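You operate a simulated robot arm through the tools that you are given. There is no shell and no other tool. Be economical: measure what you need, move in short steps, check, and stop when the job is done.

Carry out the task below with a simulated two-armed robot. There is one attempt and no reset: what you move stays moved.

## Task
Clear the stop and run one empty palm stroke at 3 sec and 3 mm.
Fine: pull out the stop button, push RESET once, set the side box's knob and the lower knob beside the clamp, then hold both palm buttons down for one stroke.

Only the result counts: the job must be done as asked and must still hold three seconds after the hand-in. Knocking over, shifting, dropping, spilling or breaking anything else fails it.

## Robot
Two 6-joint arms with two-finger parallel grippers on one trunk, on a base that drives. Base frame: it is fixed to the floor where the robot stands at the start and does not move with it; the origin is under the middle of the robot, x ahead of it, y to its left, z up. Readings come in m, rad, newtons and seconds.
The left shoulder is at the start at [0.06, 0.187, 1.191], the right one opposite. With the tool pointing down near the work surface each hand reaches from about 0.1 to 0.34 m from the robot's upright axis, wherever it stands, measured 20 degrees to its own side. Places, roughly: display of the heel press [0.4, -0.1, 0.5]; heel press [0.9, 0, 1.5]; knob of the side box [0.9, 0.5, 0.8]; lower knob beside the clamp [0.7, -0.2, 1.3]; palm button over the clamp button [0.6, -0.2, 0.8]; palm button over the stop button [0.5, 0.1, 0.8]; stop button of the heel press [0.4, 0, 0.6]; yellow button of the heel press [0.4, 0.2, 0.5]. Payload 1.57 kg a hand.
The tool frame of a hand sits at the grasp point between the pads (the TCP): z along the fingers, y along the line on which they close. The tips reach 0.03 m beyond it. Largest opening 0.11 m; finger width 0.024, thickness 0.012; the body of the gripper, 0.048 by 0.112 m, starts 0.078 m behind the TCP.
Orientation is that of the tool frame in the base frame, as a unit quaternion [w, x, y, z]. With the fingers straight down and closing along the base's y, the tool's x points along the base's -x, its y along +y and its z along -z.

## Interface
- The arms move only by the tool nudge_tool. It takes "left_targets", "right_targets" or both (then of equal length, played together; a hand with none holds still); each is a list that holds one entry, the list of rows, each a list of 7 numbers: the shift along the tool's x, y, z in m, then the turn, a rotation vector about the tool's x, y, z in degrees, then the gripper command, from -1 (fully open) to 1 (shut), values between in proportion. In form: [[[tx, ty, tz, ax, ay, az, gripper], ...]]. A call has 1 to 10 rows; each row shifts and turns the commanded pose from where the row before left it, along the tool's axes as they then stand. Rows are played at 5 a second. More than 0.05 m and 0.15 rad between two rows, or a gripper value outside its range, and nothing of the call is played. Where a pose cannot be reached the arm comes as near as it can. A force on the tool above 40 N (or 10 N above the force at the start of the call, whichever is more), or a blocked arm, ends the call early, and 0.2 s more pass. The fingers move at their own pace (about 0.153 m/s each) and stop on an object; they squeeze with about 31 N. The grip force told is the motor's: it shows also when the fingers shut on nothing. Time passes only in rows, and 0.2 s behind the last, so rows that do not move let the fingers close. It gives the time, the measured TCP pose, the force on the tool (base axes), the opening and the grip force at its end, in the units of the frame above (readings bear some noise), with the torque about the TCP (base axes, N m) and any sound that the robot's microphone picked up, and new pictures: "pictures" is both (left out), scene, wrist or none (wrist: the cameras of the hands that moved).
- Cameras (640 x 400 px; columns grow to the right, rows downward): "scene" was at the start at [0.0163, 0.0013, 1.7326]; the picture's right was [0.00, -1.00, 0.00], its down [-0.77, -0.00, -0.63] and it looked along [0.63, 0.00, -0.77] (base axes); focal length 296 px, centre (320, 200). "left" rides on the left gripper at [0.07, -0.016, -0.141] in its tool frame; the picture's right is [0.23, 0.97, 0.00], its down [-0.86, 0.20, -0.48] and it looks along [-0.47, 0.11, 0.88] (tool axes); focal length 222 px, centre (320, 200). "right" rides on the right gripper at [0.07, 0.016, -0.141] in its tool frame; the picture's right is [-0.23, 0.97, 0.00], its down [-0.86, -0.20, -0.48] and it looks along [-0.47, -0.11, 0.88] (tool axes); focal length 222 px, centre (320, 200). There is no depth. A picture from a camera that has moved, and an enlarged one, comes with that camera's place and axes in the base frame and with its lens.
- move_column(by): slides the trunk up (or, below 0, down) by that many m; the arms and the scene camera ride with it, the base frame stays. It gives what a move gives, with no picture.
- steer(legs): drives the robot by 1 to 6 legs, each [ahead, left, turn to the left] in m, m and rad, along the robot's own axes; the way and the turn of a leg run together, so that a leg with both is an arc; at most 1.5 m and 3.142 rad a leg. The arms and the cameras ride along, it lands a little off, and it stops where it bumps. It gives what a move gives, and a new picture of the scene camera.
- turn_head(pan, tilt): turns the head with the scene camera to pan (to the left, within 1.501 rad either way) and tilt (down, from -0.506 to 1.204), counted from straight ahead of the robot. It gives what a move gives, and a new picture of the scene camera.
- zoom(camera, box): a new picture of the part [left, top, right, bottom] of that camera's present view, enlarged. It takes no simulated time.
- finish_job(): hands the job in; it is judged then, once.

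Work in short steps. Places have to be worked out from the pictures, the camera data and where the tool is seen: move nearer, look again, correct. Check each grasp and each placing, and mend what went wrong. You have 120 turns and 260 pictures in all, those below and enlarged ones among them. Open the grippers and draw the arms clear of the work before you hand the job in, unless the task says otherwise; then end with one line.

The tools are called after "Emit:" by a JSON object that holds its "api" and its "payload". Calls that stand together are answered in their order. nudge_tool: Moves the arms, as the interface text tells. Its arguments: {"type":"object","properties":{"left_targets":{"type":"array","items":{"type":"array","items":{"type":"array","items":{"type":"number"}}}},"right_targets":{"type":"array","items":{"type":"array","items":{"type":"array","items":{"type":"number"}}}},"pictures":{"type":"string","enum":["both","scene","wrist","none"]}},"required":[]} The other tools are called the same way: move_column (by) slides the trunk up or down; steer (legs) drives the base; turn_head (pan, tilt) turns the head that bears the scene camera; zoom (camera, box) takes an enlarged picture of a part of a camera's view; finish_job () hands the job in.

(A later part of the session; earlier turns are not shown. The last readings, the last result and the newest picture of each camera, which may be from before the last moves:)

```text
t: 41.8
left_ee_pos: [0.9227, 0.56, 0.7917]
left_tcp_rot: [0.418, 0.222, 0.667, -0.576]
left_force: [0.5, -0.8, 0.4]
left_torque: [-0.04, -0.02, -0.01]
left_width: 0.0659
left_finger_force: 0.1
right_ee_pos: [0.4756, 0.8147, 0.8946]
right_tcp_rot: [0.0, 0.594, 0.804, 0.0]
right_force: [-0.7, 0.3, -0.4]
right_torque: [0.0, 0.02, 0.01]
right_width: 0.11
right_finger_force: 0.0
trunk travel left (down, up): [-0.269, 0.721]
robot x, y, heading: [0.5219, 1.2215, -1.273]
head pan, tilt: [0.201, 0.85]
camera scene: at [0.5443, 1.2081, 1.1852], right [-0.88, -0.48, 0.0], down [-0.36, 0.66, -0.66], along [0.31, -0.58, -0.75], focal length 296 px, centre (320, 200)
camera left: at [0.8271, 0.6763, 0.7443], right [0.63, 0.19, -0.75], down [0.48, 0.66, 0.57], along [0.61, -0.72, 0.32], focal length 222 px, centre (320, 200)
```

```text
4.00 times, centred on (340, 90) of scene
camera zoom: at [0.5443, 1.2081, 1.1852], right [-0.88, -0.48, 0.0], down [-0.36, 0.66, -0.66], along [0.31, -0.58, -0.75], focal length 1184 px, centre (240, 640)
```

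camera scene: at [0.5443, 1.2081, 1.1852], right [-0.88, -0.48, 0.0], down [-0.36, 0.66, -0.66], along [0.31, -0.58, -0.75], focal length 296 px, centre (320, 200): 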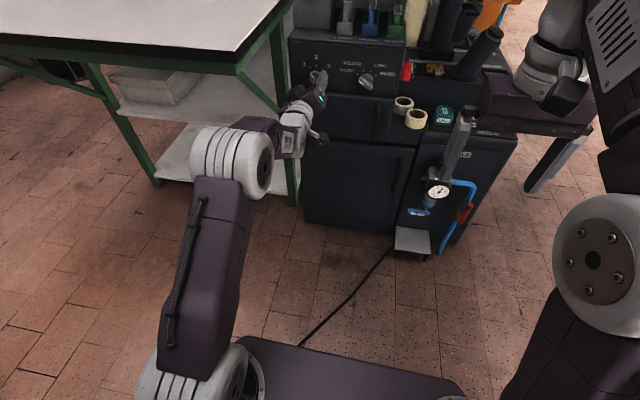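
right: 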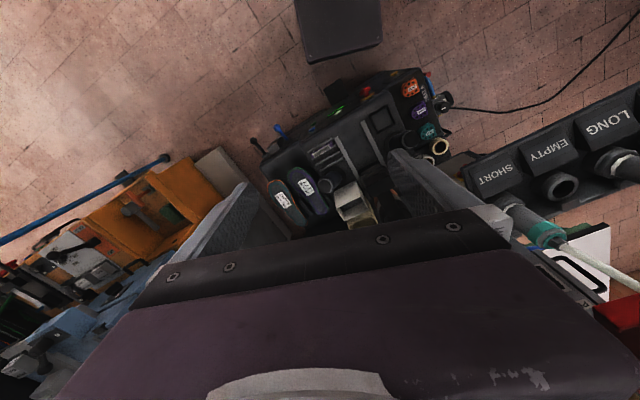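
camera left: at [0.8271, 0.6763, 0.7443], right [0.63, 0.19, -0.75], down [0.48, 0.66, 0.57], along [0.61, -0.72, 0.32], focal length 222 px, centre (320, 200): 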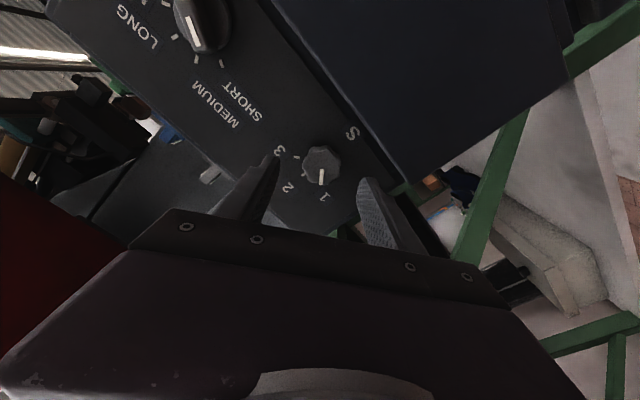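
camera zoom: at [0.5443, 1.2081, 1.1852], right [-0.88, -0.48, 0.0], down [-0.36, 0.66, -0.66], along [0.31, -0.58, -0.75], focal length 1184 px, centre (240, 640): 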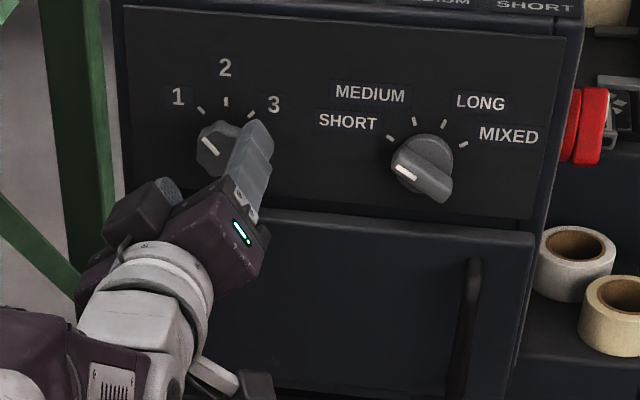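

Fingers straddle the knob well. I advance 0.025 m and close on it.

Emit:
{"api": "nudge_tool", "payload": {"left_targets": [[[0, 0, 0.013, 0, 0, 0, -0.2], [0, 0, 0.012, 0, 0, 0, -0.2], [0, 0, 0, 0, 0, 0, 1], [0, 0, 0, 0, 0, 0, 1], [0, 0, 0, 0, 0, 0, 1]]], "pictures": "wrist"}}

Emit:
{"api": "zoom", "payload": {"camera": "scene", "box": [260, 40, 420, 140]}}

```text
t: 43.0
left_ee_pos: [0.9294, 0.5356, 0.7912]
left_tcp_rot: [0.417, 0.22, 0.668, -0.575]
left_force: [4.2, 1.6, -2.2]
left_torque: [0.31, -0.09, 0.48]
left_width: 0.0333
left_finger_force: 41.2
right_ee_pos: [0.4757, 0.8136, 0.8939]
right_tcp_rot: [-0.001, 0.595, 0.804, 0.0]
right_force: [-0.4, -1.1, 0.9]
right_torque: [-0.02, 0.02, -0.01]
right_width: 0.1102
right_finger_force: 0.1
trunk travel left (down, up): [-0.269, 0.721]
robot x, y, heading: [0.5268, 1.2199, -1.275]
head pan, tilt: [0.201, 0.85]
camera left: at [0.8357, 0.6524, 0.7442], right [0.63, 0.19, -0.75], down [0.48, 0.66, 0.57], along [0.61, -0.72, 0.32], focal length 222 px, centre (320, 200)
```

left: 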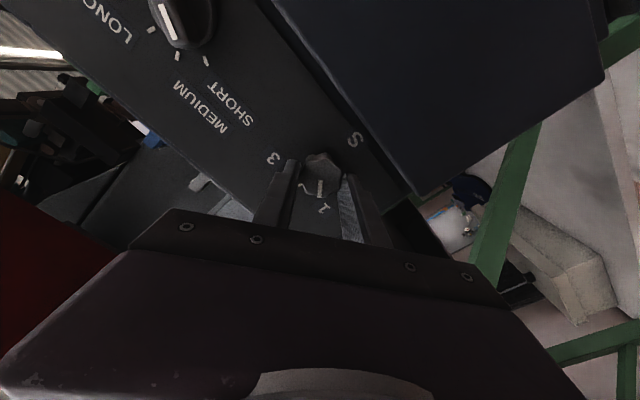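

```text
4.00 times, centred on (340, 90) of scene
camera zoom: at [0.5453, 1.2078, 1.1851], right [-0.88, -0.48, 0.0], down [-0.36, 0.66, -0.66], along [0.31, -0.58, -0.75], focal length 1184 px, centre (240, 640)
```

zoom: 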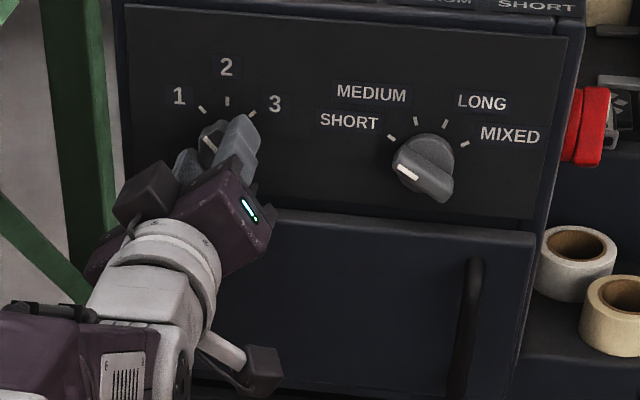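

The knob is gripped (0.033 m wide). I twist it clockwise by 72° and check the pointer.

Emit:
{"api": "nudge_tool", "payload": {"left_targets": [[[0, 0, 0, 0, 0, 8, 1], [0, 0, 0, 0, 0, 8, 1], [0, 0, 0, 0, 0, 8, 1], [0, 0, 0, 0, 0, 8, 1], [0, 0, 0, 0, 0, 8, 1], [0, 0, 0, 0, 0, 8, 1], [0, 0, 0, 0, 0, 8, 1], [0, 0, 0, 0, 0, 8, 1], [0, 0, 0, 0, 0, 8, 1]]], "pictures": "wrist"}}

Emit:
{"api": "zoom", "payload": {"camera": "scene", "box": [260, 40, 420, 140]}}

Emit:
{"api": "zoom", "payload": {"camera": "left", "box": [240, 60, 400, 240]}}

```text
t: 45.0
left_ee_pos: [0.9276, 0.5348, 0.7916]
left_tcp_rot: [0.676, 0.572, 0.409, -0.219]
left_force: [-4.1, -1.0, -4.1]
left_torque: [-0.18, -0.03, -0.67]
left_width: 0.0331
left_finger_force: 41.4
right_ee_pos: [0.4748, 0.8142, 0.8938]
right_tcp_rot: [-0.001, 0.596, 0.803, 0.001]
right_force: [0.7, -0.4, 0.2]
right_torque: [0.0, -0.01, 0.06]
right_width: 0.1099
right_finger_force: 0.0
trunk travel left (down, up): [-0.269, 0.721]
robot x, y, heading: [0.5271, 1.2162, -1.277]
head pan, tilt: [0.201, 0.85]
camera left: at [0.9118, 0.6766, 0.7254], right [0.87, 0.28, 0.4], down [-0.48, 0.36, 0.8], along [0.08, -0.89, 0.45], focal length 222 px, centre (320, 200)
```

left: 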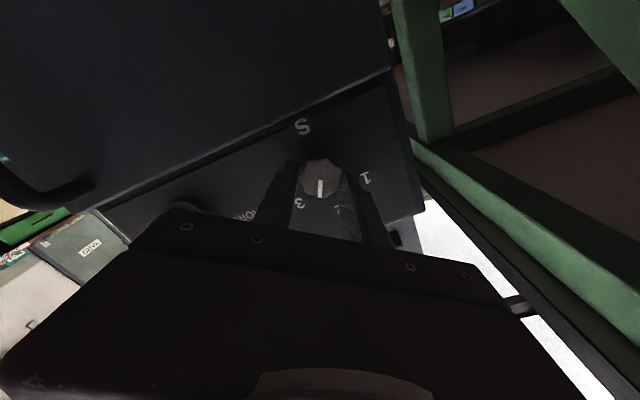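

```text
4.00 times, centred on (340, 90) of scene
camera zoom: at [0.5438, 1.2073, 1.1851], right [-0.88, -0.48, 0.0], down [-0.36, 0.66, -0.66], along [0.31, -0.58, -0.75], focal length 1184 px, centre (240, 640)
```

zoom: 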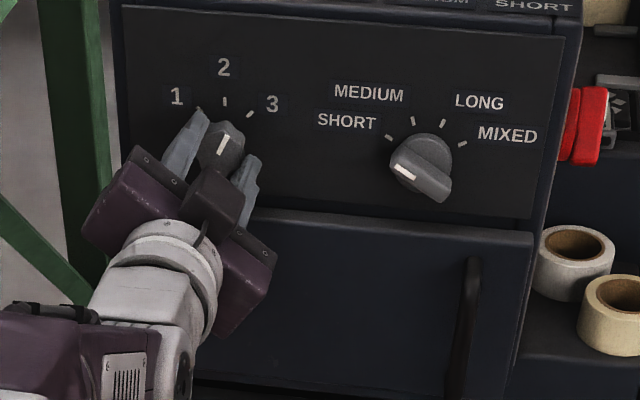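

```text
2.22 times, centred on (320, 150) of left
camera zoom: at [0.9118, 0.6766, 0.7254], right [0.87, 0.28, 0.4], down [-0.48, 0.36, 0.8], along [0.08, -0.89, 0.45], focal length 494 px, centre (320, 311)
```

zoom: 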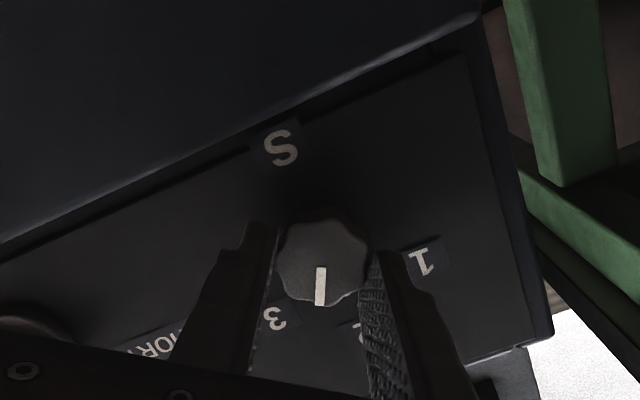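

The knob turned 72° with the hand, pointing to ~+27°; tick 3 is at about +45°, so I twist 17° more.

Emit:
{"api": "nudge_tool", "payload": {"left_targets": [[[0, 0, 0, 0, 0, 8.5, 1], [0, 0, 0, 0, 0, 8.5, 1], [0, 0, 0, 0, 0, 0, 1]]], "pictures": "none"}}

Emit:
{"api": "zoom", "payload": {"camera": "scene", "box": [280, 50, 360, 100]}}

```text
t: 45.8
left_ee_pos: [0.9272, 0.5348, 0.7917]
left_tcp_rot: [0.7, 0.627, 0.32, -0.118]
left_force: [-11.9, 0.8, -7.0]
left_torque: [-0.14, -0.01, -0.99]
left_width: 0.0332
left_finger_force: 41.4
right_ee_pos: [0.4744, 0.8136, 0.8936]
right_tcp_rot: [0.0, 0.596, 0.803, 0.002]
right_force: [0.2, -0.1, 0.4]
right_torque: [0.01, 0.01, 0.01]
right_width: 0.11
right_finger_force: 0.1
trunk travel left (down, up): [-0.269, 0.721]
robot x, y, heading: [0.5242, 1.2199, -1.276]
head pan, tilt: [0.201, 0.85]
```

```text
8.00 times, centred on (320, 75) of scene
camera zoom: at [0.5432, 1.2069, 1.1851], right [-0.88, -0.48, 0.0], down [-0.36, 0.66, -0.66], along [0.32, -0.58, -0.75], focal length 2368 px, centre (320, 1200)
```

zoom: 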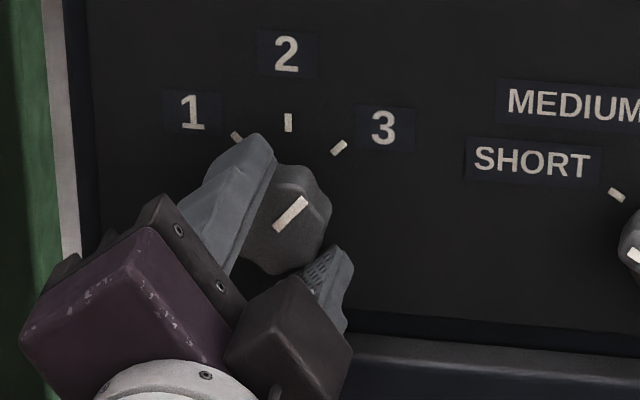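

The pointer is parallel to tick 3. I release, back off and check.

Emit:
{"api": "nudge_tool", "payload": {"left_targets": [[[0, 0, 0, 0, 0, 0, -0.3], [0, 0, 0, 0, 0, 0, -0.3], [0, 0, -0.04, 0, 0, 0, -0.3], [0, 0, -0.04, 0, 0, 0, -0.3], [0, 0, -0.03, 0, 0, 0, -0.3]]], "pictures": "none"}}

Emit:
{"api": "zoom", "payload": {"camera": "scene", "box": [280, 50, 360, 100]}}

Emit:
{"api": "zoom", "payload": {"camera": "left", "box": [240, 60, 400, 240]}}

```text
t: 47.0
left_ee_pos: [0.8951, 0.6424, 0.7926]
left_tcp_rot: [0.701, 0.626, 0.321, -0.117]
left_force: [-0.1, 0.1, 0.0]
left_torque: [0.02, 0.01, -0.02]
left_width: 0.0717
left_finger_force: 0.1
right_ee_pos: [0.4752, 0.8158, 0.8932]
right_tcp_rot: [0.0, 0.596, 0.803, 0.0]
right_force: [0.1, -0.8, 0.4]
right_torque: [0.0, 0.0, 0.0]
right_width: 0.11
right_finger_force: 0.0
trunk travel left (down, up): [-0.269, 0.721]
robot x, y, heading: [0.5267, 1.2135, -1.267]
head pan, tilt: [0.201, 0.85]
```

```text
8.00 times, centred on (320, 75) of scene
camera zoom: at [0.5442, 1.2084, 1.1852], right [-0.88, -0.48, 0.0], down [-0.36, 0.66, -0.66], along [0.31, -0.58, -0.75], focal length 2368 px, centre (320, 1200)
```

zoom: 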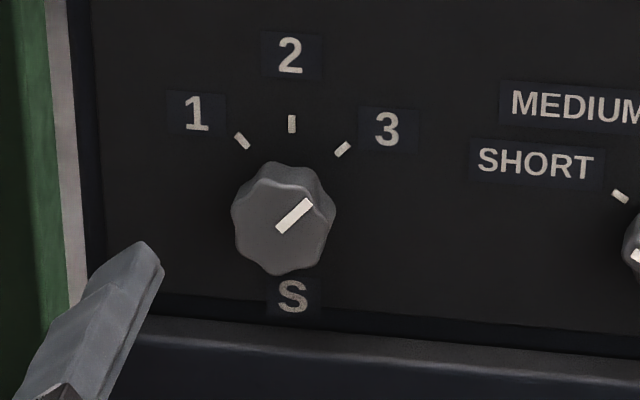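

```text
2.22 times, centred on (320, 150) of left
camera zoom: at [0.8959, 0.7884, 0.7364], right [0.73, 0.24, 0.64], down [-0.69, 0.29, 0.67], along [-0.03, -0.93, 0.38], focal length 494 px, centre (320, 311)
```

zoom: 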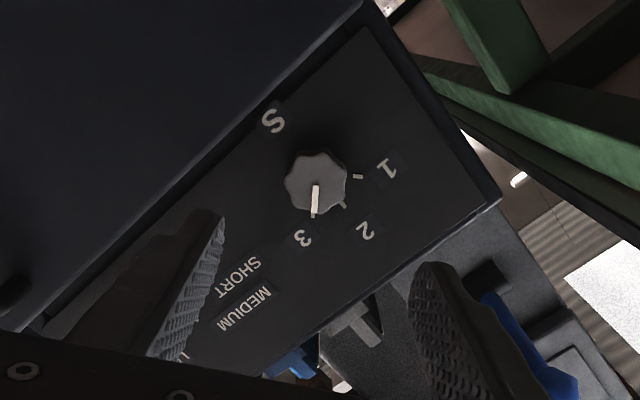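

Seconds knob reads 3. Before driving round to the front I look to my right (towards -x) to see that the floor is free.

Emit:
{"api": "turn_head", "payload": {"pan": -1.4, "tilt": 0.5}}

```text
t: 48.6
left_ee_pos: [0.8945, 0.6401, 0.791]
left_tcp_rot: [0.701, 0.626, 0.321, -0.117]
left_force: [-0.3, -0.1, 0.3]
left_torque: [0.0, -0.03, 0.01]
left_width: 0.0714
left_finger_force: 0.1
right_ee_pos: [0.4751, 0.8141, 0.8942]
right_tcp_rot: [0.0, 0.595, 0.804, 0.0]
right_force: [0.6, 0.5, -0.3]
right_torque: [-0.02, 0.02, 0.02]
right_width: 0.1101
right_finger_force: 0.1
trunk travel left (down, up): [-0.269, 0.721]
robot x, y, heading: [0.5266, 1.2142, -1.272]
head pan, tilt: [-1.4, 0.499]
camera scene: at [0.4258, 1.2357, 1.2151], right [-0.45, 0.89, 0.0], down [0.43, 0.22, -0.88], along [-0.78, -0.4, -0.48], focal length 296 px, centre (320, 200)
```

scene: 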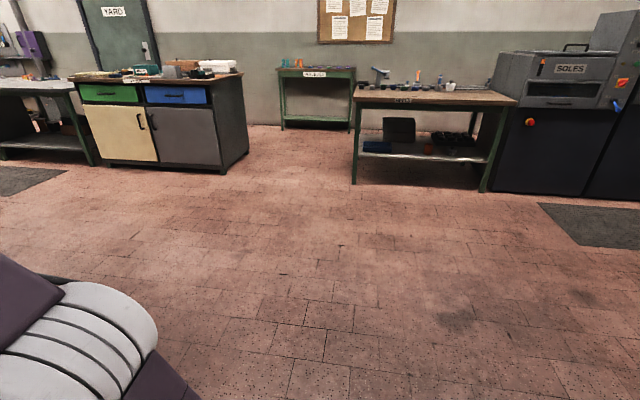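

Lots of free floor. I back off, strafe clear, turn to face the machine front (heading ≈ 0.29), and strafe to a standoff in front of it.

Emit:
{"api": "steer", "payload": {"legs": [[-0.25, 0, 0], [0, -1.5, 0], [0, 0, 1.562], [0, -1.45, 0]]}}

Emit:
{"api": "turn_head", "payload": {"pan": 0.1, "tilt": 0.55}}

```text
t: 68.1
left_ee_pos: [0.0139, -0.0181, 0.7915]
left_tcp_rot: [0.583, 0.222, 0.667, 0.407]
left_force: [-0.9, 0.6, -0.3]
left_torque: [-0.03, -0.01, -0.02]
left_width: 0.0715
left_finger_force: 0.1
right_ee_pos: [-0.1696, -0.4337, 0.8941]
right_tcp_rot: [0.0, -0.137, 0.991, 0.0]
right_force: [0.3, -0.2, -0.3]
right_torque: [-0.01, -0.01, 0.01]
right_width: 0.1102
right_finger_force: 0.0
trunk travel left (down, up): [-0.269, 0.721]
robot x, y, heading: [-0.5743, -0.3758, 0.273]
head pan, tilt: [-1.4, 0.499]
camera scene: at [-0.5899, -0.4743, 1.2151], right [-0.9, -0.43, 0.0], down [-0.21, 0.43, -0.88], along [0.38, -0.79, -0.48], focal length 296 px, centre (320, 200)
```

scene: 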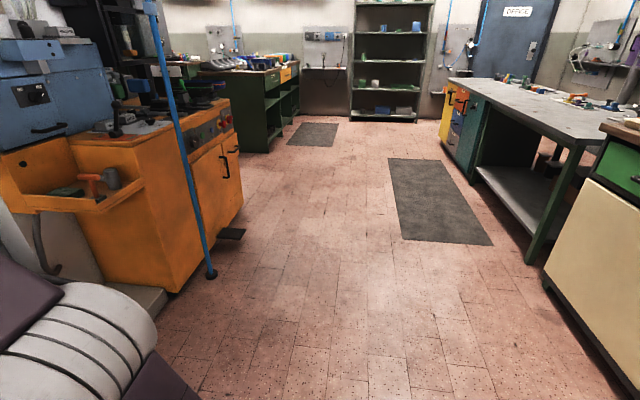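

```text
t: 69.7
left_ee_pos: [0.0135, -0.0179, 0.7924]
left_tcp_rot: [0.583, 0.222, 0.668, 0.406]
left_force: [-1.3, -0.3, 0.1]
left_torque: [0.01, 0.01, -0.05]
left_width: 0.0716
left_finger_force: 0.1
right_ee_pos: [-0.1677, -0.4342, 0.895]
right_tcp_rot: [0.0, -0.138, 0.99, 0.0]
right_force: [-0.9, 0.6, -0.2]
right_torque: [-0.02, -0.01, -0.02]
right_width: 0.1098
right_finger_force: 0.0
trunk travel left (down, up): [-0.269, 0.721]
robot x, y, heading: [-0.5702, -0.3785, 0.28]
head pan, tilt: [0.099, 0.55]
camera scene: at [-0.5456, -0.3592, 1.2106], right [0.37, -0.93, 0.0], down [-0.49, -0.19, -0.85], along [0.79, 0.31, -0.52], focal length 296 px, centre (320, 200)
```

scene: 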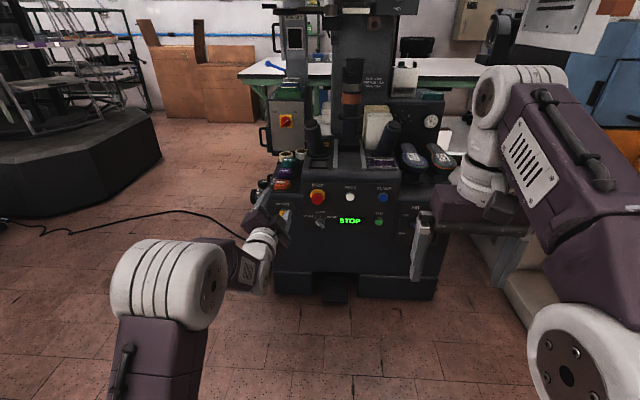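

Emit:
{"api": "zoom", "payload": {"camera": "scene", "box": [250, 160, 410, 260]}}

Emit:
{"api": "zoom", "payload": {"camera": "scene", "box": [260, 90, 440, 190]}}

```text
4.00 times, centred on (330, 210) of scene
camera zoom: at [-0.5456, -0.3592, 1.2106], right [0.37, -0.93, 0.0], down [-0.49, -0.19, -0.85], along [0.79, 0.31, -0.52], focal length 1184 px, centre (280, 160)
```

zoom: 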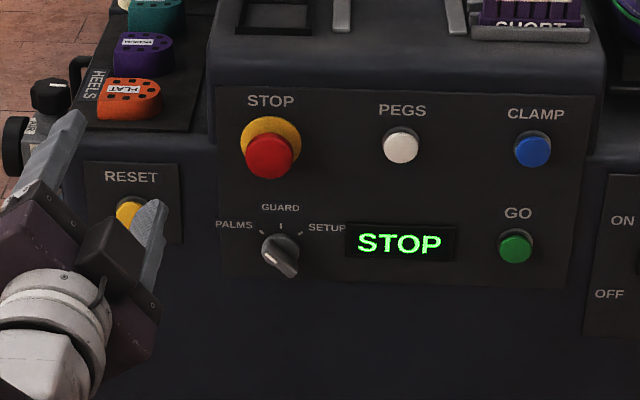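

```text
3.56 times, centred on (350, 140) of scene
camera zoom: at [-0.5456, -0.3592, 1.2106], right [0.37, -0.93, 0.0], down [-0.49, -0.19, -0.85], along [0.79, 0.31, -0.52], focal length 1053 px, centre (213, 413)
```

zoom: 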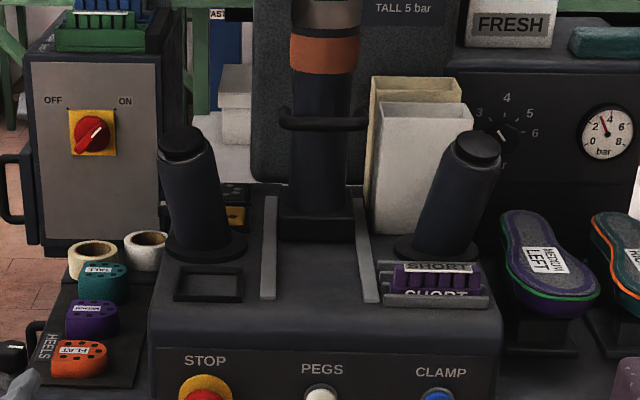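

Triangulated: red STOP head ≈ (0.385, 0.019, 0.598), RESET ≈ (0.351, 0.162, 0.516). I lower the trunk fully, un-roll the left hand to closing-horizontal, and raise it to STOP height, still at a standoff.

Emit:
{"api": "move_column", "payload": {"by": -0.26}}

Emit:
{"api": "nudge_tool", "payload": {"left_targets": [[[0, 0, 0, 0, 0, -7.57, -1], [0, 0, 0, 0, 0, -7.57, -1], [0, 0, 0, 0, 0, -7.57, -1], [0, 0, 0, 0, 0, -7.57, -1], [0, 0, 0, 0, 0, -7.57, -1], [0, 0, 0, 0, 0, -7.57, -1], [0, 0, 0, 0, 0, -7.57, -1], [-0.035, 0, 0, 0, 0, 0, -1], [-0.032, 0, 0, 0, 0, 0, -1]]], "pictures": "none"}}

Emit:
{"api": "steer", "payload": {"legs": [[0.2, -0.067, 0]]}}

Emit:
{"api": "zoom", "payload": {"camera": "left", "box": [0, 0, 640, 400]}}

```text
t: 72.3
left_ee_pos: [0.0133, -0.0184, 0.5322]
left_tcp_rot: [0.583, 0.222, 0.667, 0.407]
left_force: [0.0, -0.2, 0.2]
left_torque: [-0.02, 0.02, 0.0]
left_width: 0.0717
left_finger_force: 0.0
right_ee_pos: [-0.1688, -0.4347, 0.6342]
right_tcp_rot: [0.0, -0.138, 0.99, 0.0]
right_force: [-0.3, 0.0, 0.3]
right_torque: [0.01, -0.02, 0.01]
right_width: 0.1099
right_finger_force: 0.1
trunk travel left (down, up): [-0.009, 0.981]
robot x, y, heading: [-0.5723, -0.3764, 0.277]
head pan, tilt: [0.099, 0.55]
```

```text
t: 74.3
left_ee_pos: [0.0133, -0.0182, 0.5999]
left_tcp_rot: [0.703, -0.099, 0.696, 0.103]
left_force: [0.9, 0.3, 0.2]
left_torque: [0.0, -0.02, 0.01]
left_width: 0.1101
left_finger_force: 0.1
right_ee_pos: [-0.1688, -0.4343, 0.6333]
right_tcp_rot: [-0.001, -0.137, 0.991, 0.001]
right_force: [0.0, 0.0, 0.5]
right_torque: [-0.01, 0.03, -0.01]
right_width: 0.1101
right_finger_force: 0.1
trunk travel left (down, up): [-0.009, 0.981]
robot x, y, heading: [-0.5699, -0.3786, 0.278]
head pan, tilt: [0.099, 0.55]
```

```text
t: 76.0
left_ee_pos: [0.2219, -0.0298, 0.5997]
left_tcp_rot: [0.703, -0.099, 0.696, 0.103]
left_force: [-0.1, 0.0, -0.7]
left_torque: [0.0, 0.0, -0.02]
left_width: 0.1098
left_finger_force: 0.1
right_ee_pos: [0.0406, -0.4453, 0.6349]
right_tcp_rot: [0.001, -0.136, 0.991, 0.0]
right_force: [0.6, -0.8, -0.8]
right_torque: [0.01, 0.01, -0.02]
right_width: 0.1098
right_finger_force: 0.0
trunk travel left (down, up): [-0.009, 0.981]
robot x, y, heading: [-0.3604, -0.3887, 0.279]
head pan, tilt: [0.099, 0.55]
camera scene: at [-0.3368, -0.3701, 0.9506], right [0.37, -0.93, 0.0], down [-0.49, -0.19, -0.85], along [0.79, 0.31, -0.52], focal length 296 px, centre (320, 200)
```

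scene: 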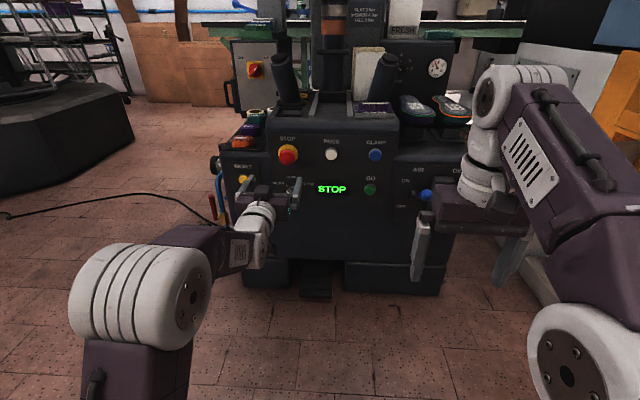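

```text
1.00 times, centred on (320, 200) of left (not enlarged: the box is as wide or as high as the picture)
camera zoom: at [0.0917, -0.0866, 0.529], right [-0.27, 0.94, -0.22], down [-0.52, 0.05, 0.85], along [0.81, 0.35, 0.48], focal length 222 px, centre (320, 200)
```

zoom: 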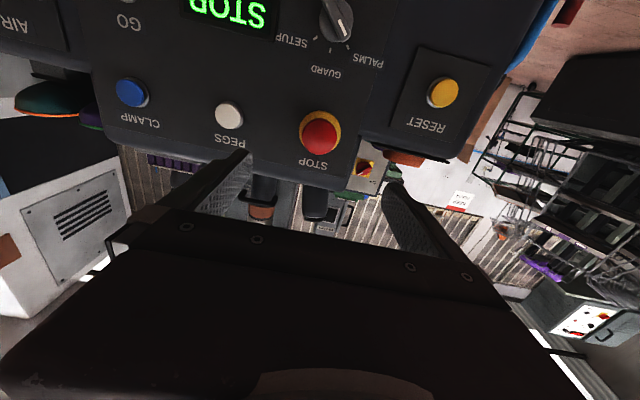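

Hand is aligned with the STOP head within ~3 mm; the mode knob already points to PALMS. I advance 0.14 m with open fingers and look.

Emit:
{"api": "nudge_tool", "payload": {"left_targets": [[[0.001, 0, 0.04, 0, 0, 0, -0.6], [0.001, 0, 0.04, 0, 0, 0, -0.5], [0.001, 0, 0.04, 0, 0, 0, -0.4], [0, 0, 0.02, 0, 0, 0, -0.4]]], "pictures": "wrist"}}

Emit:
{"api": "zoom", "payload": {"camera": "scene", "box": [220, 110, 380, 210]}}

```text
t: 77.0
left_ee_pos: [0.3577, 0.0098, 0.5989]
left_tcp_rot: [0.703, -0.098, 0.697, 0.103]
left_force: [-0.1, -0.1, -0.2]
left_torque: [-0.02, 0.04, -0.02]
left_width: 0.077
left_finger_force: 0.0
right_ee_pos: [0.0389, -0.4471, 0.6349]
right_tcp_rot: [0.0, -0.136, 0.991, 0.001]
right_force: [-0.3, -0.1, 0.2]
right_torque: [0.0, 0.0, -0.03]
right_width: 0.1096
right_finger_force: 0.1
trunk travel left (down, up): [-0.009, 0.981]
robot x, y, heading: [-0.3585, -0.3885, 0.278]
head pan, tilt: [0.099, 0.55]
camera left: at [0.2269, -0.0464, 0.5272], right [-0.27, 0.94, -0.22], down [-0.52, 0.05, 0.85], along [0.81, 0.35, 0.48], focal length 222 px, centre (320, 200)
```

left: 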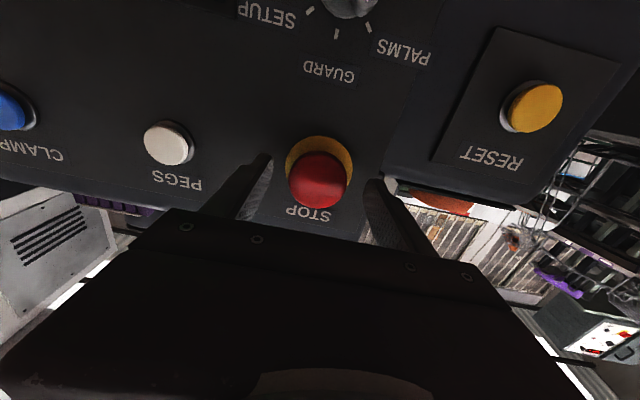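

```text
4.00 times, centred on (300, 160) of scene
camera zoom: at [-0.3367, -0.3701, 0.9506], right [0.37, -0.93, 0.0], down [-0.49, -0.19, -0.85], along [0.79, 0.31, -0.52], focal length 1184 px, centre (400, 360)
```

zoom: 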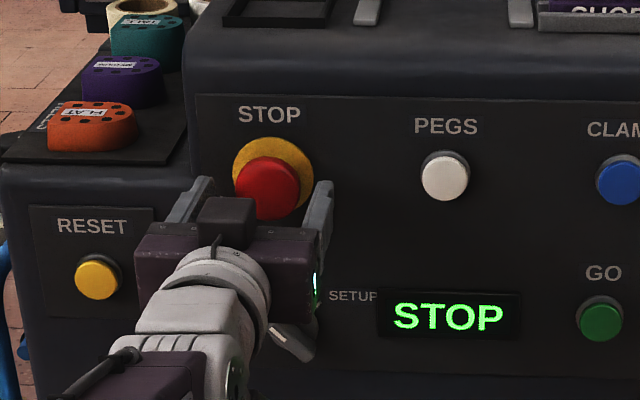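

Fingers straddle the red head, tips about level with its front. I go 0.022 m deeper and close.

Emit:
{"api": "nudge_tool", "payload": {"left_targets": [[[0, 0, 0.012, 0, 0, 0, -0.4], [0, 0, 0.01, 0, 0, 0, -0.4], [0, 0, 0, 0, 0, 0, 1], [0, 0, 0, 0, 0, 0, 1], [0, 0, 0, 0, 0, 0, 1]]], "pictures": "wrist"}}

```text
t: 78.2
left_ee_pos: [0.378, 0.0151, 0.5988]
left_tcp_rot: [0.704, -0.098, 0.696, 0.103]
left_force: [-14.9, -11.2, -5.3]
left_torque: [-0.1, 0.13, 0.93]
left_width: 0.0471
left_finger_force: 45.3
right_ee_pos: [0.0388, -0.4466, 0.6348]
right_tcp_rot: [0.0, -0.138, 0.99, 0.0]
right_force: [-0.6, 0.1, 0.7]
right_torque: [0.0, 0.02, 0.02]
right_width: 0.11
right_finger_force: 0.0
trunk travel left (down, up): [-0.009, 0.981]
robot x, y, heading: [-0.3601, -0.3896, 0.271]
head pan, tilt: [0.099, 0.55]
camera left: at [0.2473, -0.0418, 0.528], right [-0.27, 0.94, -0.22], down [-0.52, 0.05, 0.85], along [0.81, 0.35, 0.48], focal length 222 px, centre (320, 200)
```

left: 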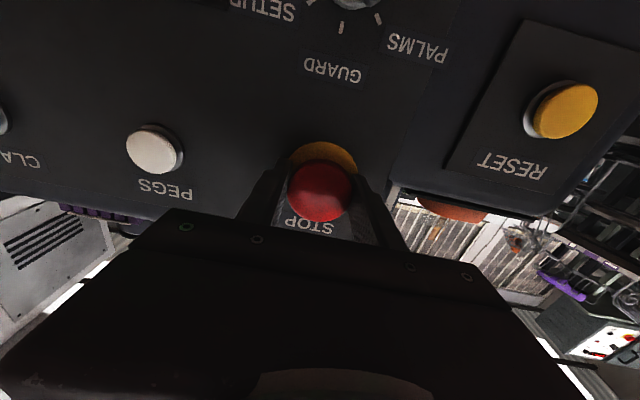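

Head gripped at 0.047 m. I pull straight back.

Emit:
{"api": "nudge_tool", "payload": {"left_targets": [[[0, 0, -0.006, 0, 0, 0, 1], [0, 0, -0.008, 0, 0, 0, 1], [0, 0, -0.008, 0, 0, 0, 1], [0, 0, 0, 0, 0, 0, 1]]], "pictures": "wrist"}}

Emit:
{"api": "zoom", "payload": {"camera": "scene", "box": [220, 110, 380, 210]}}

```text
t: 79.1
left_ee_pos: [0.3602, 0.0085, 0.5971]
left_tcp_rot: [0.704, -0.097, 0.696, 0.103]
left_force: [27.0, 8.7, 2.4]
left_torque: [0.04, 0.09, 0.46]
left_width: 0.047
left_finger_force: 44.8
right_ee_pos: [0.0418, -0.4459, 0.6339]
right_tcp_rot: [-0.001, -0.136, 0.991, 0.001]
right_force: [-0.7, 0.7, -0.2]
right_torque: [0.03, 0.0, 0.01]
right_width: 0.1102
right_finger_force: 0.0
trunk travel left (down, up): [-0.009, 0.981]
robot x, y, heading: [-0.3624, -0.3886, 0.272]
head pan, tilt: [0.099, 0.55]
heard: click
stopped in row 4 (left hand): the force on the tool passed its limit at 40 N (the readings are from after the stop); the commanded pose is now the measured one
camera left: at [0.2296, -0.0471, 0.5263], right [-0.27, 0.94, -0.22], down [-0.52, 0.05, 0.85], along [0.81, 0.35, 0.48], focal length 222 px, centre (320, 200)
```

left: 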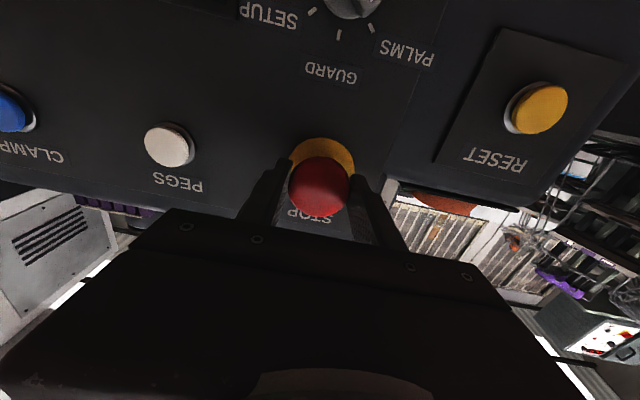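

```text
4.00 times, centred on (300, 160) of scene
camera zoom: at [-0.3333, -0.3691, 0.9504], right [0.36, -0.93, 0.0], down [-0.49, -0.19, -0.85], along [0.79, 0.31, -0.52], focal length 1184 px, centre (400, 360)
```

zoom: 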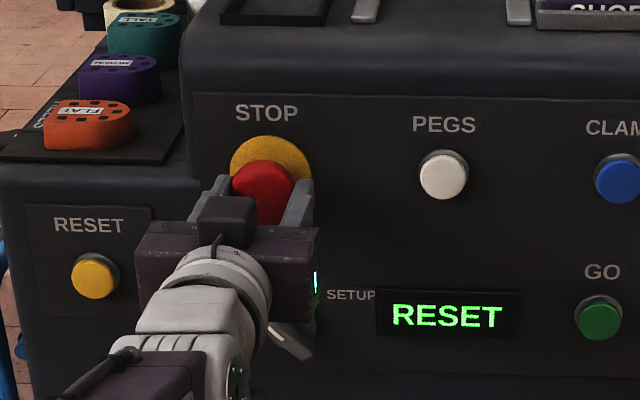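

Click heard and the display now says RESET. I open, withdraw, close the fingers, and go in front of the yellow button.

Emit:
{"api": "nudge_tool", "payload": {"left_targets": [[[0, 0, 0, 0, 0, 0, -0.5], [0, 0, 0, 0, 0, 0, -0.5], [0, 0, -0.04, 0, 0, 0, -0.5], [0, 0, -0.04, 0, 0, 0, -0.5], [0, 0, -0.03, 0, 0, 0, 0.5], [0.0203, 0.0375, 0, 0, 0, 0, 1], [0.0203, 0.0375, 0, 0, 0, 0, 1], [0.0203, 0.0375, 0, 0, 0, 0, 1], [0.0203, 0.0375, 0, 0, 0, 0, 1], [0, 0, 0, 0, 0, 0, 1]]], "pictures": "both"}}

```text
t: 81.3
left_ee_pos: [0.2103, 0.1224, 0.5171]
left_tcp_rot: [0.705, -0.097, 0.695, 0.103]
left_force: [-0.1, 0.5, -0.1]
left_torque: [0.01, 0.01, 0.03]
left_width: 0.0002
left_finger_force: 21.1
right_ee_pos: [0.04, -0.4458, 0.6339]
right_tcp_rot: [0.0, -0.137, 0.991, 0.0]
right_force: [0.6, -0.1, -0.6]
right_torque: [-0.03, 0.0, 0.01]
right_width: 0.1099
right_finger_force: 0.1
trunk travel left (down, up): [-0.009, 0.981]
robot x, y, heading: [-0.3611, -0.3889, 0.278]
head pan, tilt: [0.099, 0.55]
camera scene: at [-0.3359, -0.3698, 0.9506], right [0.36, -0.93, 0.0], down [-0.49, -0.19, -0.85], along [0.79, 0.31, -0.52], focal length 296 px, centre (320, 200)
camera left: at [0.0803, 0.067, 0.4464], right [-0.27, 0.94, -0.22], down [-0.53, 0.05, 0.85], along [0.81, 0.35, 0.48], focal length 222 px, centre (320, 200)
```

scene: 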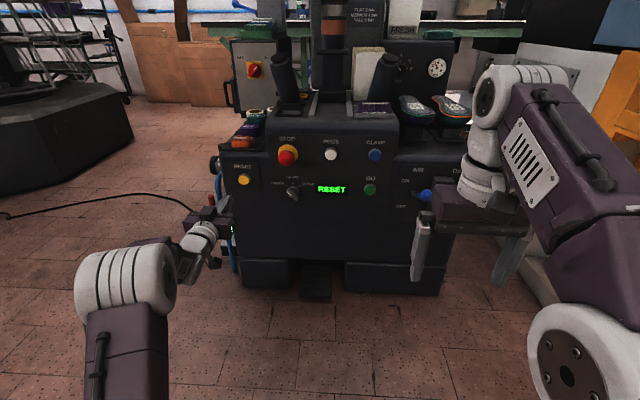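
left: 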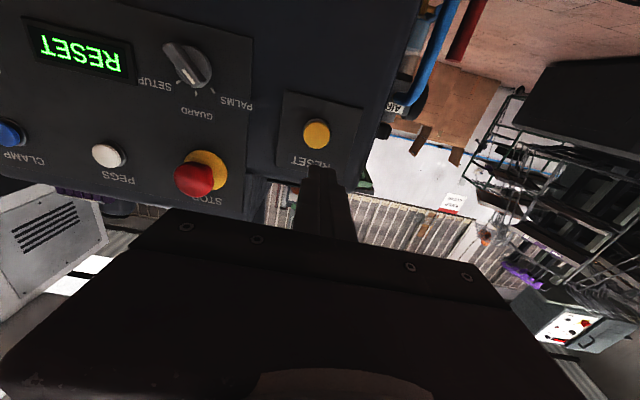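

RESET is a bit right/below the hand axis (≈6 mm). I correct and advance to ~2 cm short.

Emit:
{"api": "nudge_tool", "payload": {"left_targets": [[[0.006, -0.006, 0.03, 0, 0, 0, 1], [0, 0, 0.03, 0, 0, 0, 1], [0, 0, 0.03, 0, 0, 0, 1], [0, 0, 0, 0, 0, 0, 1]]], "pictures": "wrist"}}

Emit:
{"api": "zoom", "payload": {"camera": "scene", "box": [200, 130, 320, 205]}}

```text
t: 82.3
left_ee_pos: [0.3003, 0.142, 0.5119]
left_tcp_rot: [0.705, -0.098, 0.695, 0.104]
left_force: [-1.2, 0.1, -0.5]
left_torque: [0.0, -0.02, 0.0]
left_width: 0.0
left_finger_force: 21.2
right_ee_pos: [0.0401, -0.4473, 0.634]
right_tcp_rot: [0.0, -0.136, 0.991, 0.0]
right_force: [0.1, -0.4, -0.6]
right_torque: [-0.04, 0.02, 0.01]
right_width: 0.11
right_finger_force: 0.0
trunk travel left (down, up): [-0.009, 0.981]
robot x, y, heading: [-0.3627, -0.3871, 0.273]
head pan, tilt: [0.099, 0.55]
camera left: at [0.1696, 0.0863, 0.4414], right [-0.27, 0.94, -0.22], down [-0.53, 0.05, 0.85], along [0.81, 0.35, 0.48], focal length 222 px, centre (320, 200)
```

left: 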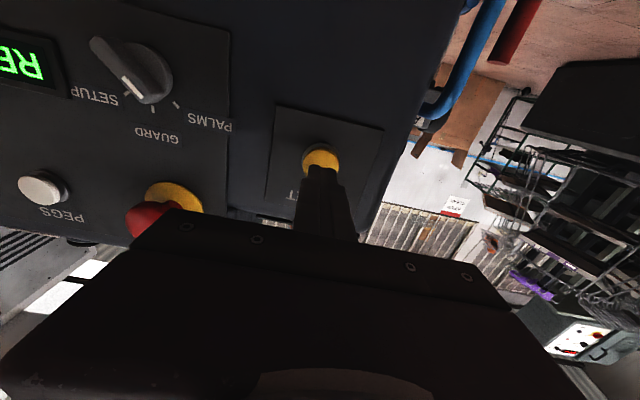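

```text
5.33 times, centred on (260, 168) of scene
camera zoom: at [-0.3358, -0.3698, 0.9506], right [0.36, -0.93, 0.0], down [-0.49, -0.19, -0.85], along [0.79, 0.31, -0.52], focal length 1579 px, centre (640, 373)
```

zoom: 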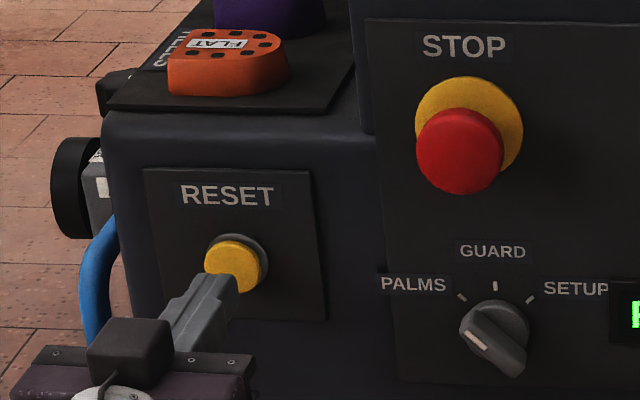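

Fingertip is centred on RESET. I press once and withdraw in one stroke.

Emit:
{"api": "nudge_tool", "payload": {"left_targets": [[[0, 0, 0.015, 0, 0, 0, 1], [0, 0, 0.008, 0, 0, 0, 1], [0, 0, 0.006, 0, 0, 0, 1], [0, 0, 0.004, 0, 0, 0, 1]]], "pictures": "none"}}

Emit:
{"api": "zoom", "payload": {"camera": "scene", "box": [220, 120, 380, 220]}}

```text
t: 83.3
left_ee_pos: [0.329, 0.1507, 0.5133]
left_tcp_rot: [0.704, -0.098, 0.696, 0.104]
left_force: [-32.6, -19.7, -7.5]
left_torque: [-0.12, 0.43, -0.16]
left_width: 0.0
left_finger_force: 21.9
right_ee_pos: [0.0395, -0.4471, 0.6347]
right_tcp_rot: [0.0, -0.137, 0.991, 0.0]
right_force: [-0.5, -0.1, 0.0]
right_torque: [0.0, 0.01, 0.02]
right_width: 0.11
right_finger_force: 0.1
trunk travel left (down, up): [-0.009, 0.981]
robot x, y, heading: [-0.364, -0.3891, 0.273]
head pan, tilt: [0.099, 0.55]
heard: click
```

```text
4.00 times, centred on (300, 170) of scene
camera zoom: at [-0.3379, -0.3709, 0.9505], right [0.37, -0.93, 0.0], down [-0.48, -0.19, -0.85], along [0.79, 0.31, -0.52], focal length 1184 px, centre (400, 320)
```

zoom: 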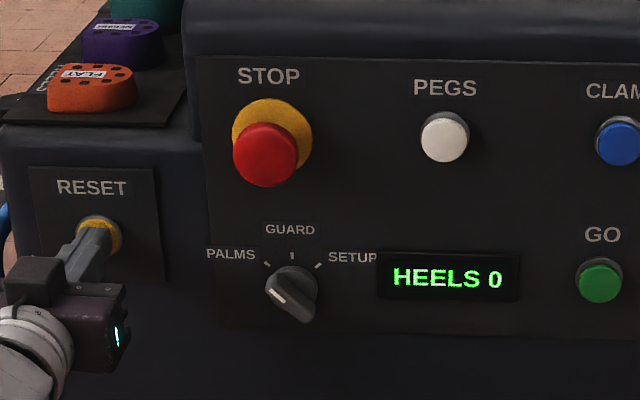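

RESET worked: display shows HEELS 0. I withdraw, back the base off, and raise the trunk for the mm knob.

Emit:
{"api": "nudge_tool", "payload": {"left_targets": [[[0, 0, -0.04, 0, 0, 0, 1], [0, 0, -0.04, 0, 0, 0, 0], [0, 0, 0, 0, 0, 0, -0.3]]], "pictures": "none"}}

Emit:
{"api": "steer", "payload": {"legs": [[-0.35, 0, 0], [0, -0.2, 0]]}}

Emit:
{"api": "move_column", "payload": {"by": 0.78}}

Emit:
{"api": "turn_head", "payload": {"pan": 0.1, "tilt": 0.45}}

```text
t: 84.1
left_ee_pos: [0.2543, 0.1278, 0.5109]
left_tcp_rot: [0.705, -0.098, 0.695, 0.104]
left_force: [-0.1, 0.3, 0.0]
left_torque: [-0.01, 0.03, 0.03]
left_width: 0.0712
left_finger_force: 0.0
right_ee_pos: [0.0408, -0.4462, 0.6354]
right_tcp_rot: [0.001, -0.137, 0.991, 0.0]
right_force: [-0.4, 0.1, 0.3]
right_torque: [-0.04, 0.03, 0.0]
right_width: 0.11
right_finger_force: 0.0
trunk travel left (down, up): [-0.009, 0.981]
robot x, y, heading: [-0.3656, -0.3877, 0.277]
head pan, tilt: [0.099, 0.55]
```

```text
t: 87.6
left_ee_pos: [-0.0291, -0.1593, 0.5121]
left_tcp_rot: [0.705, -0.098, 0.695, 0.104]
left_force: [0.5, 0.2, 0.3]
left_torque: [0.0, -0.01, -0.01]
left_width: 0.0717
left_finger_force: 0.0
right_ee_pos: [-0.2411, -0.7335, 0.6338]
right_tcp_rot: [0.0, -0.137, 0.991, 0.0]
right_force: [-0.3, -0.7, 0.9]
right_torque: [0.03, 0.02, 0.01]
right_width: 0.11
right_finger_force: 0.0
trunk travel left (down, up): [-0.009, 0.981]
robot x, y, heading: [-0.6431, -0.6771, 0.274]
head pan, tilt: [0.099, 0.55]
camera scene: at [-0.6177, -0.658, 0.9506], right [0.37, -0.93, 0.0], down [-0.49, -0.19, -0.85], along [0.79, 0.31, -0.52], focal length 296 px, centre (320, 200)
```

scene: 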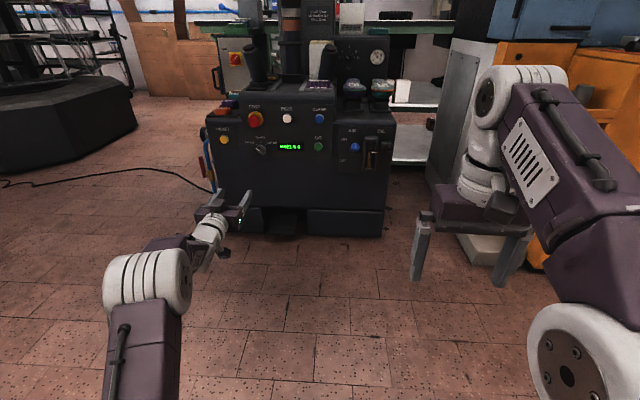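

```text
refused: 0.78 is not a number from -0.4 to 0.4
```

```text
t: 88.2
left_ee_pos: [-0.0272, -0.1591, 0.5133]
left_tcp_rot: [0.705, -0.098, 0.695, 0.104]
left_force: [1.0, 0.3, -1.0]
left_torque: [-0.02, 0.05, 0.03]
left_width: 0.0715
left_finger_force: 0.0
right_ee_pos: [-0.2413, -0.7332, 0.6345]
right_tcp_rot: [0.0, -0.137, 0.991, 0.0]
right_force: [0.3, 0.1, 0.3]
right_torque: [0.0, 0.02, 0.03]
right_width: 0.1101
right_finger_force: 0.1
trunk travel left (down, up): [-0.009, 0.981]
robot x, y, heading: [-0.6416, -0.6769, 0.27]
head pan, tilt: [0.099, 0.45]
camera scene: at [-0.6157, -0.6573, 0.9596], right [0.37, -0.93, 0.0], down [-0.41, -0.16, -0.9], along [0.84, 0.33, -0.44], focal length 296 px, centre (320, 200)
```

scene: 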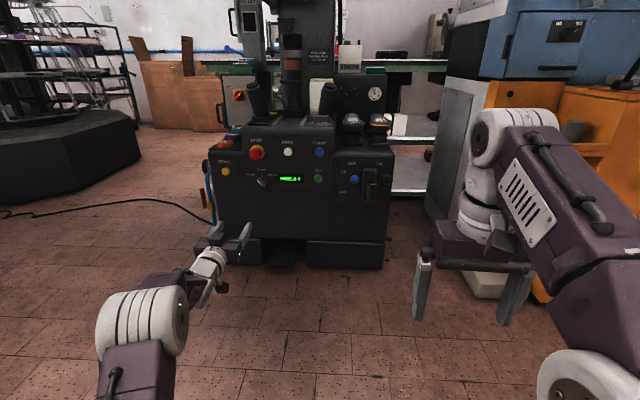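

Column moves are limited to 0.4 per call, so I raise in two steps and view the clamp panel.

Emit:
{"api": "move_column", "payload": {"by": 0.39}}

Emit:
{"api": "move_column", "payload": {"by": 0.39}}

Emit:
{"api": "turn_head", "payload": {"pan": 0.1, "tilt": 0.45}}

Emit:
{"api": "zoom", "payload": {"camera": "scene", "box": [230, 80, 430, 205]}}

```text
t: 92.0
left_ee_pos: [-0.029, -0.1589, 0.9008]
left_tcp_rot: [0.705, -0.099, 0.695, 0.105]
left_force: [0.0, -0.9, -0.5]
left_torque: [0.0, 0.0, 0.01]
left_width: 0.0718
left_finger_force: 0.0
right_ee_pos: [-0.2413, -0.7342, 1.024]
right_tcp_rot: [0.0, -0.137, 0.991, -0.001]
right_force: [-0.1, -0.1, -1.0]
right_torque: [0.02, -0.03, 0.0]
right_width: 0.1098
right_finger_force: 0.0
trunk travel left (down, up): [-0.399, 0.591]
robot x, y, heading: [-0.6421, -0.6774, 0.272]
head pan, tilt: [0.099, 0.45]
```

```text
t: 95.7
left_ee_pos: [-0.0281, -0.1595, 1.2914]
left_tcp_rot: [0.704, -0.099, 0.695, 0.104]
left_force: [-0.3, -0.4, 0.1]
left_torque: [0.01, 0.01, 0.0]
left_width: 0.0714
left_finger_force: 0.1
right_ee_pos: [-0.2424, -0.7344, 1.4143]
right_tcp_rot: [0.0, -0.137, 0.991, 0.001]
right_force: [-0.2, -1.0, 0.2]
right_torque: [-0.04, -0.02, -0.02]
right_width: 0.1101
right_finger_force: 0.0
trunk travel left (down, up): [-0.789, 0.201]
robot x, y, heading: [-0.6411, -0.6763, 0.275]
head pan, tilt: [0.099, 0.45]
```

```text
t: 96.3
left_ee_pos: [-0.0282, -0.1597, 1.2917]
left_tcp_rot: [0.704, -0.099, 0.695, 0.104]
left_force: [0.2, -0.4, -0.3]
left_torque: [-0.01, -0.02, 0.0]
left_width: 0.0714
left_finger_force: 0.0
right_ee_pos: [-0.2413, -0.7347, 1.4134]
right_tcp_rot: [0.0, -0.137, 0.991, 0.0]
right_force: [-0.2, 0.1, -0.1]
right_torque: [0.02, -0.02, 0.01]
right_width: 0.1098
right_finger_force: 0.1
trunk travel left (down, up): [-0.789, 0.201]
robot x, y, heading: [-0.6418, -0.6754, 0.277]
head pan, tilt: [0.099, 0.45]
camera scene: at [-0.6156, -0.6573, 1.7396], right [0.37, -0.93, 0.0], down [-0.41, -0.16, -0.9], along [0.84, 0.33, -0.44], focal length 296 px, centre (320, 200)
```

scene: 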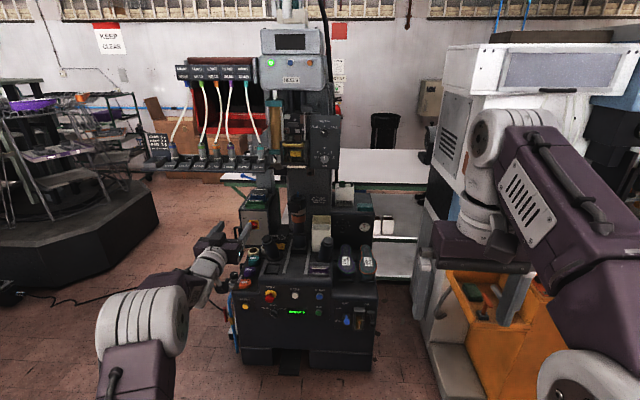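

```text
3.20 times, centred on (330, 142) of scene
camera zoom: at [-0.6156, -0.6573, 1.7396], right [0.37, -0.93, 0.0], down [-0.41, -0.16, -0.9], along [0.84, 0.33, -0.44], focal length 947 px, centre (288, 384)
```

zoom: 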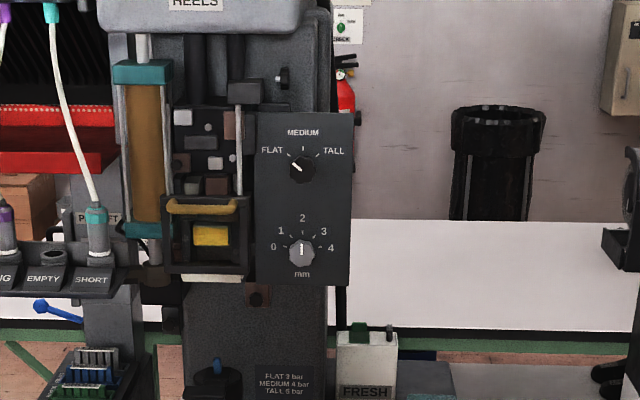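

mm knob points to 2 now; located at ≈ (0.703, -0.162, 1.282). I drive so the left hand is about 0.15 m in front of it.

Emit:
{"api": "steer", "payload": {"legs": [[0, -0.2, 0], [0.5, 0, 0]]}}

Emit:
{"api": "nudge_tool", "payload": {"left_targets": [[[0.012, 0, 0, 0, 0, -7, -0.2], [0, 0, 0, 0, 0, -7, -0.2], [0, 0, 0, 0, 0, -7, -0.2]]], "pictures": "both"}}

```text
t: 100.5
left_ee_pos: [0.5026, -0.212, 1.2927]
left_tcp_rot: [0.704, -0.1, 0.695, 0.105]
left_force: [-0.6, 0.8, 0.0]
left_torque: [-0.03, 0.02, -0.04]
left_width: 0.0716
left_finger_force: 0.0
right_ee_pos: [0.2914, -0.788, 1.4151]
right_tcp_rot: [0.0, -0.139, 0.99, 0.0]
right_force: [-0.1, -0.1, 0.2]
right_torque: [-0.01, 0.01, 0.0]
right_width: 0.11
right_finger_force: 0.0
trunk travel left (down, up): [-0.789, 0.201]
robot x, y, heading: [-0.1081, -0.7303, 0.277]
head pan, tilt: [0.099, 0.45]
camera scene: at [-0.0831, -0.7129, 1.7397], right [0.37, -0.93, 0.0], down [-0.4, -0.16, -0.9], along [0.84, 0.33, -0.43], focal length 296 px, centre (320, 200)
```

scene: 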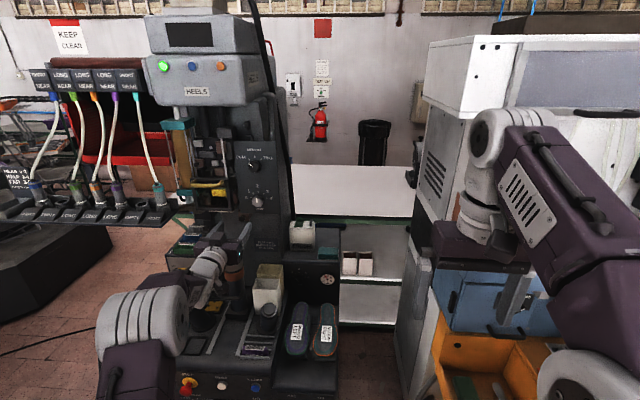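

```text
t: 101.3
left_ee_pos: [0.504, -0.2117, 1.2787]
left_tcp_rot: [0.712, -0.225, 0.665, -0.025]
left_force: [-0.6, -0.6, 0.6]
left_torque: [-0.01, 0.0, 0.0]
left_width: 0.0661
left_finger_force: 0.0
right_ee_pos: [0.2931, -0.7877, 1.4136]
right_tcp_rot: [0.0, -0.139, 0.99, 0.0]
right_force: [-0.3, 0.6, 0.4]
right_torque: [0.0, 0.03, 0.01]
right_width: 0.11
right_finger_force: 0.1
trunk travel left (down, up): [-0.789, 0.201]
robot x, y, heading: [-0.1111, -0.7302, 0.276]
head pan, tilt: [0.099, 0.45]
camera scene: at [-0.0809, -0.7124, 1.7396], right [0.37, -0.93, 0.0], down [-0.4, -0.16, -0.9], along [0.84, 0.33, -0.44], focal length 296 px, centre (320, 200)
camera left: at [0.3808, -0.2914, 1.2194], right [-0.23, 0.8, -0.56], down [-0.61, 0.33, 0.72], along [0.76, 0.51, 0.41], focal length 222 px, centre (320, 200)
```

scene: 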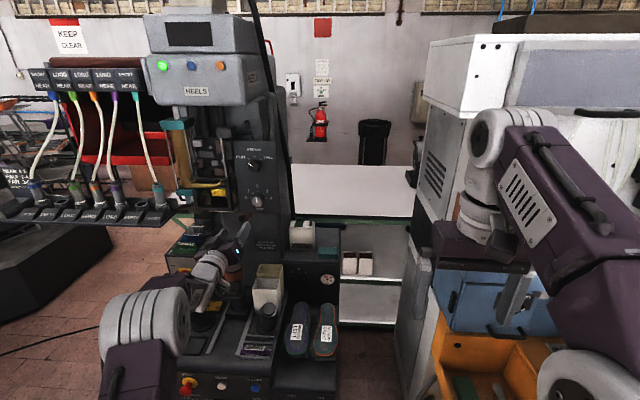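
left: 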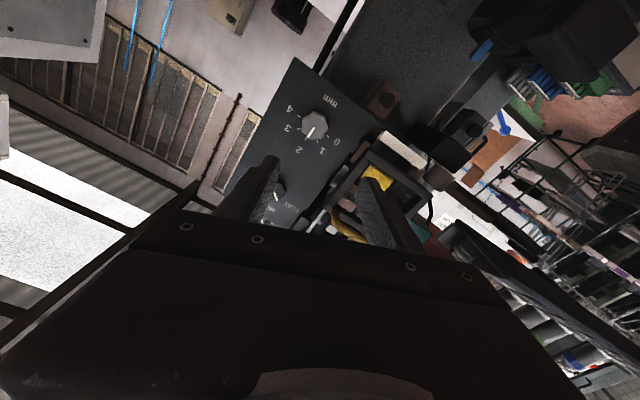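

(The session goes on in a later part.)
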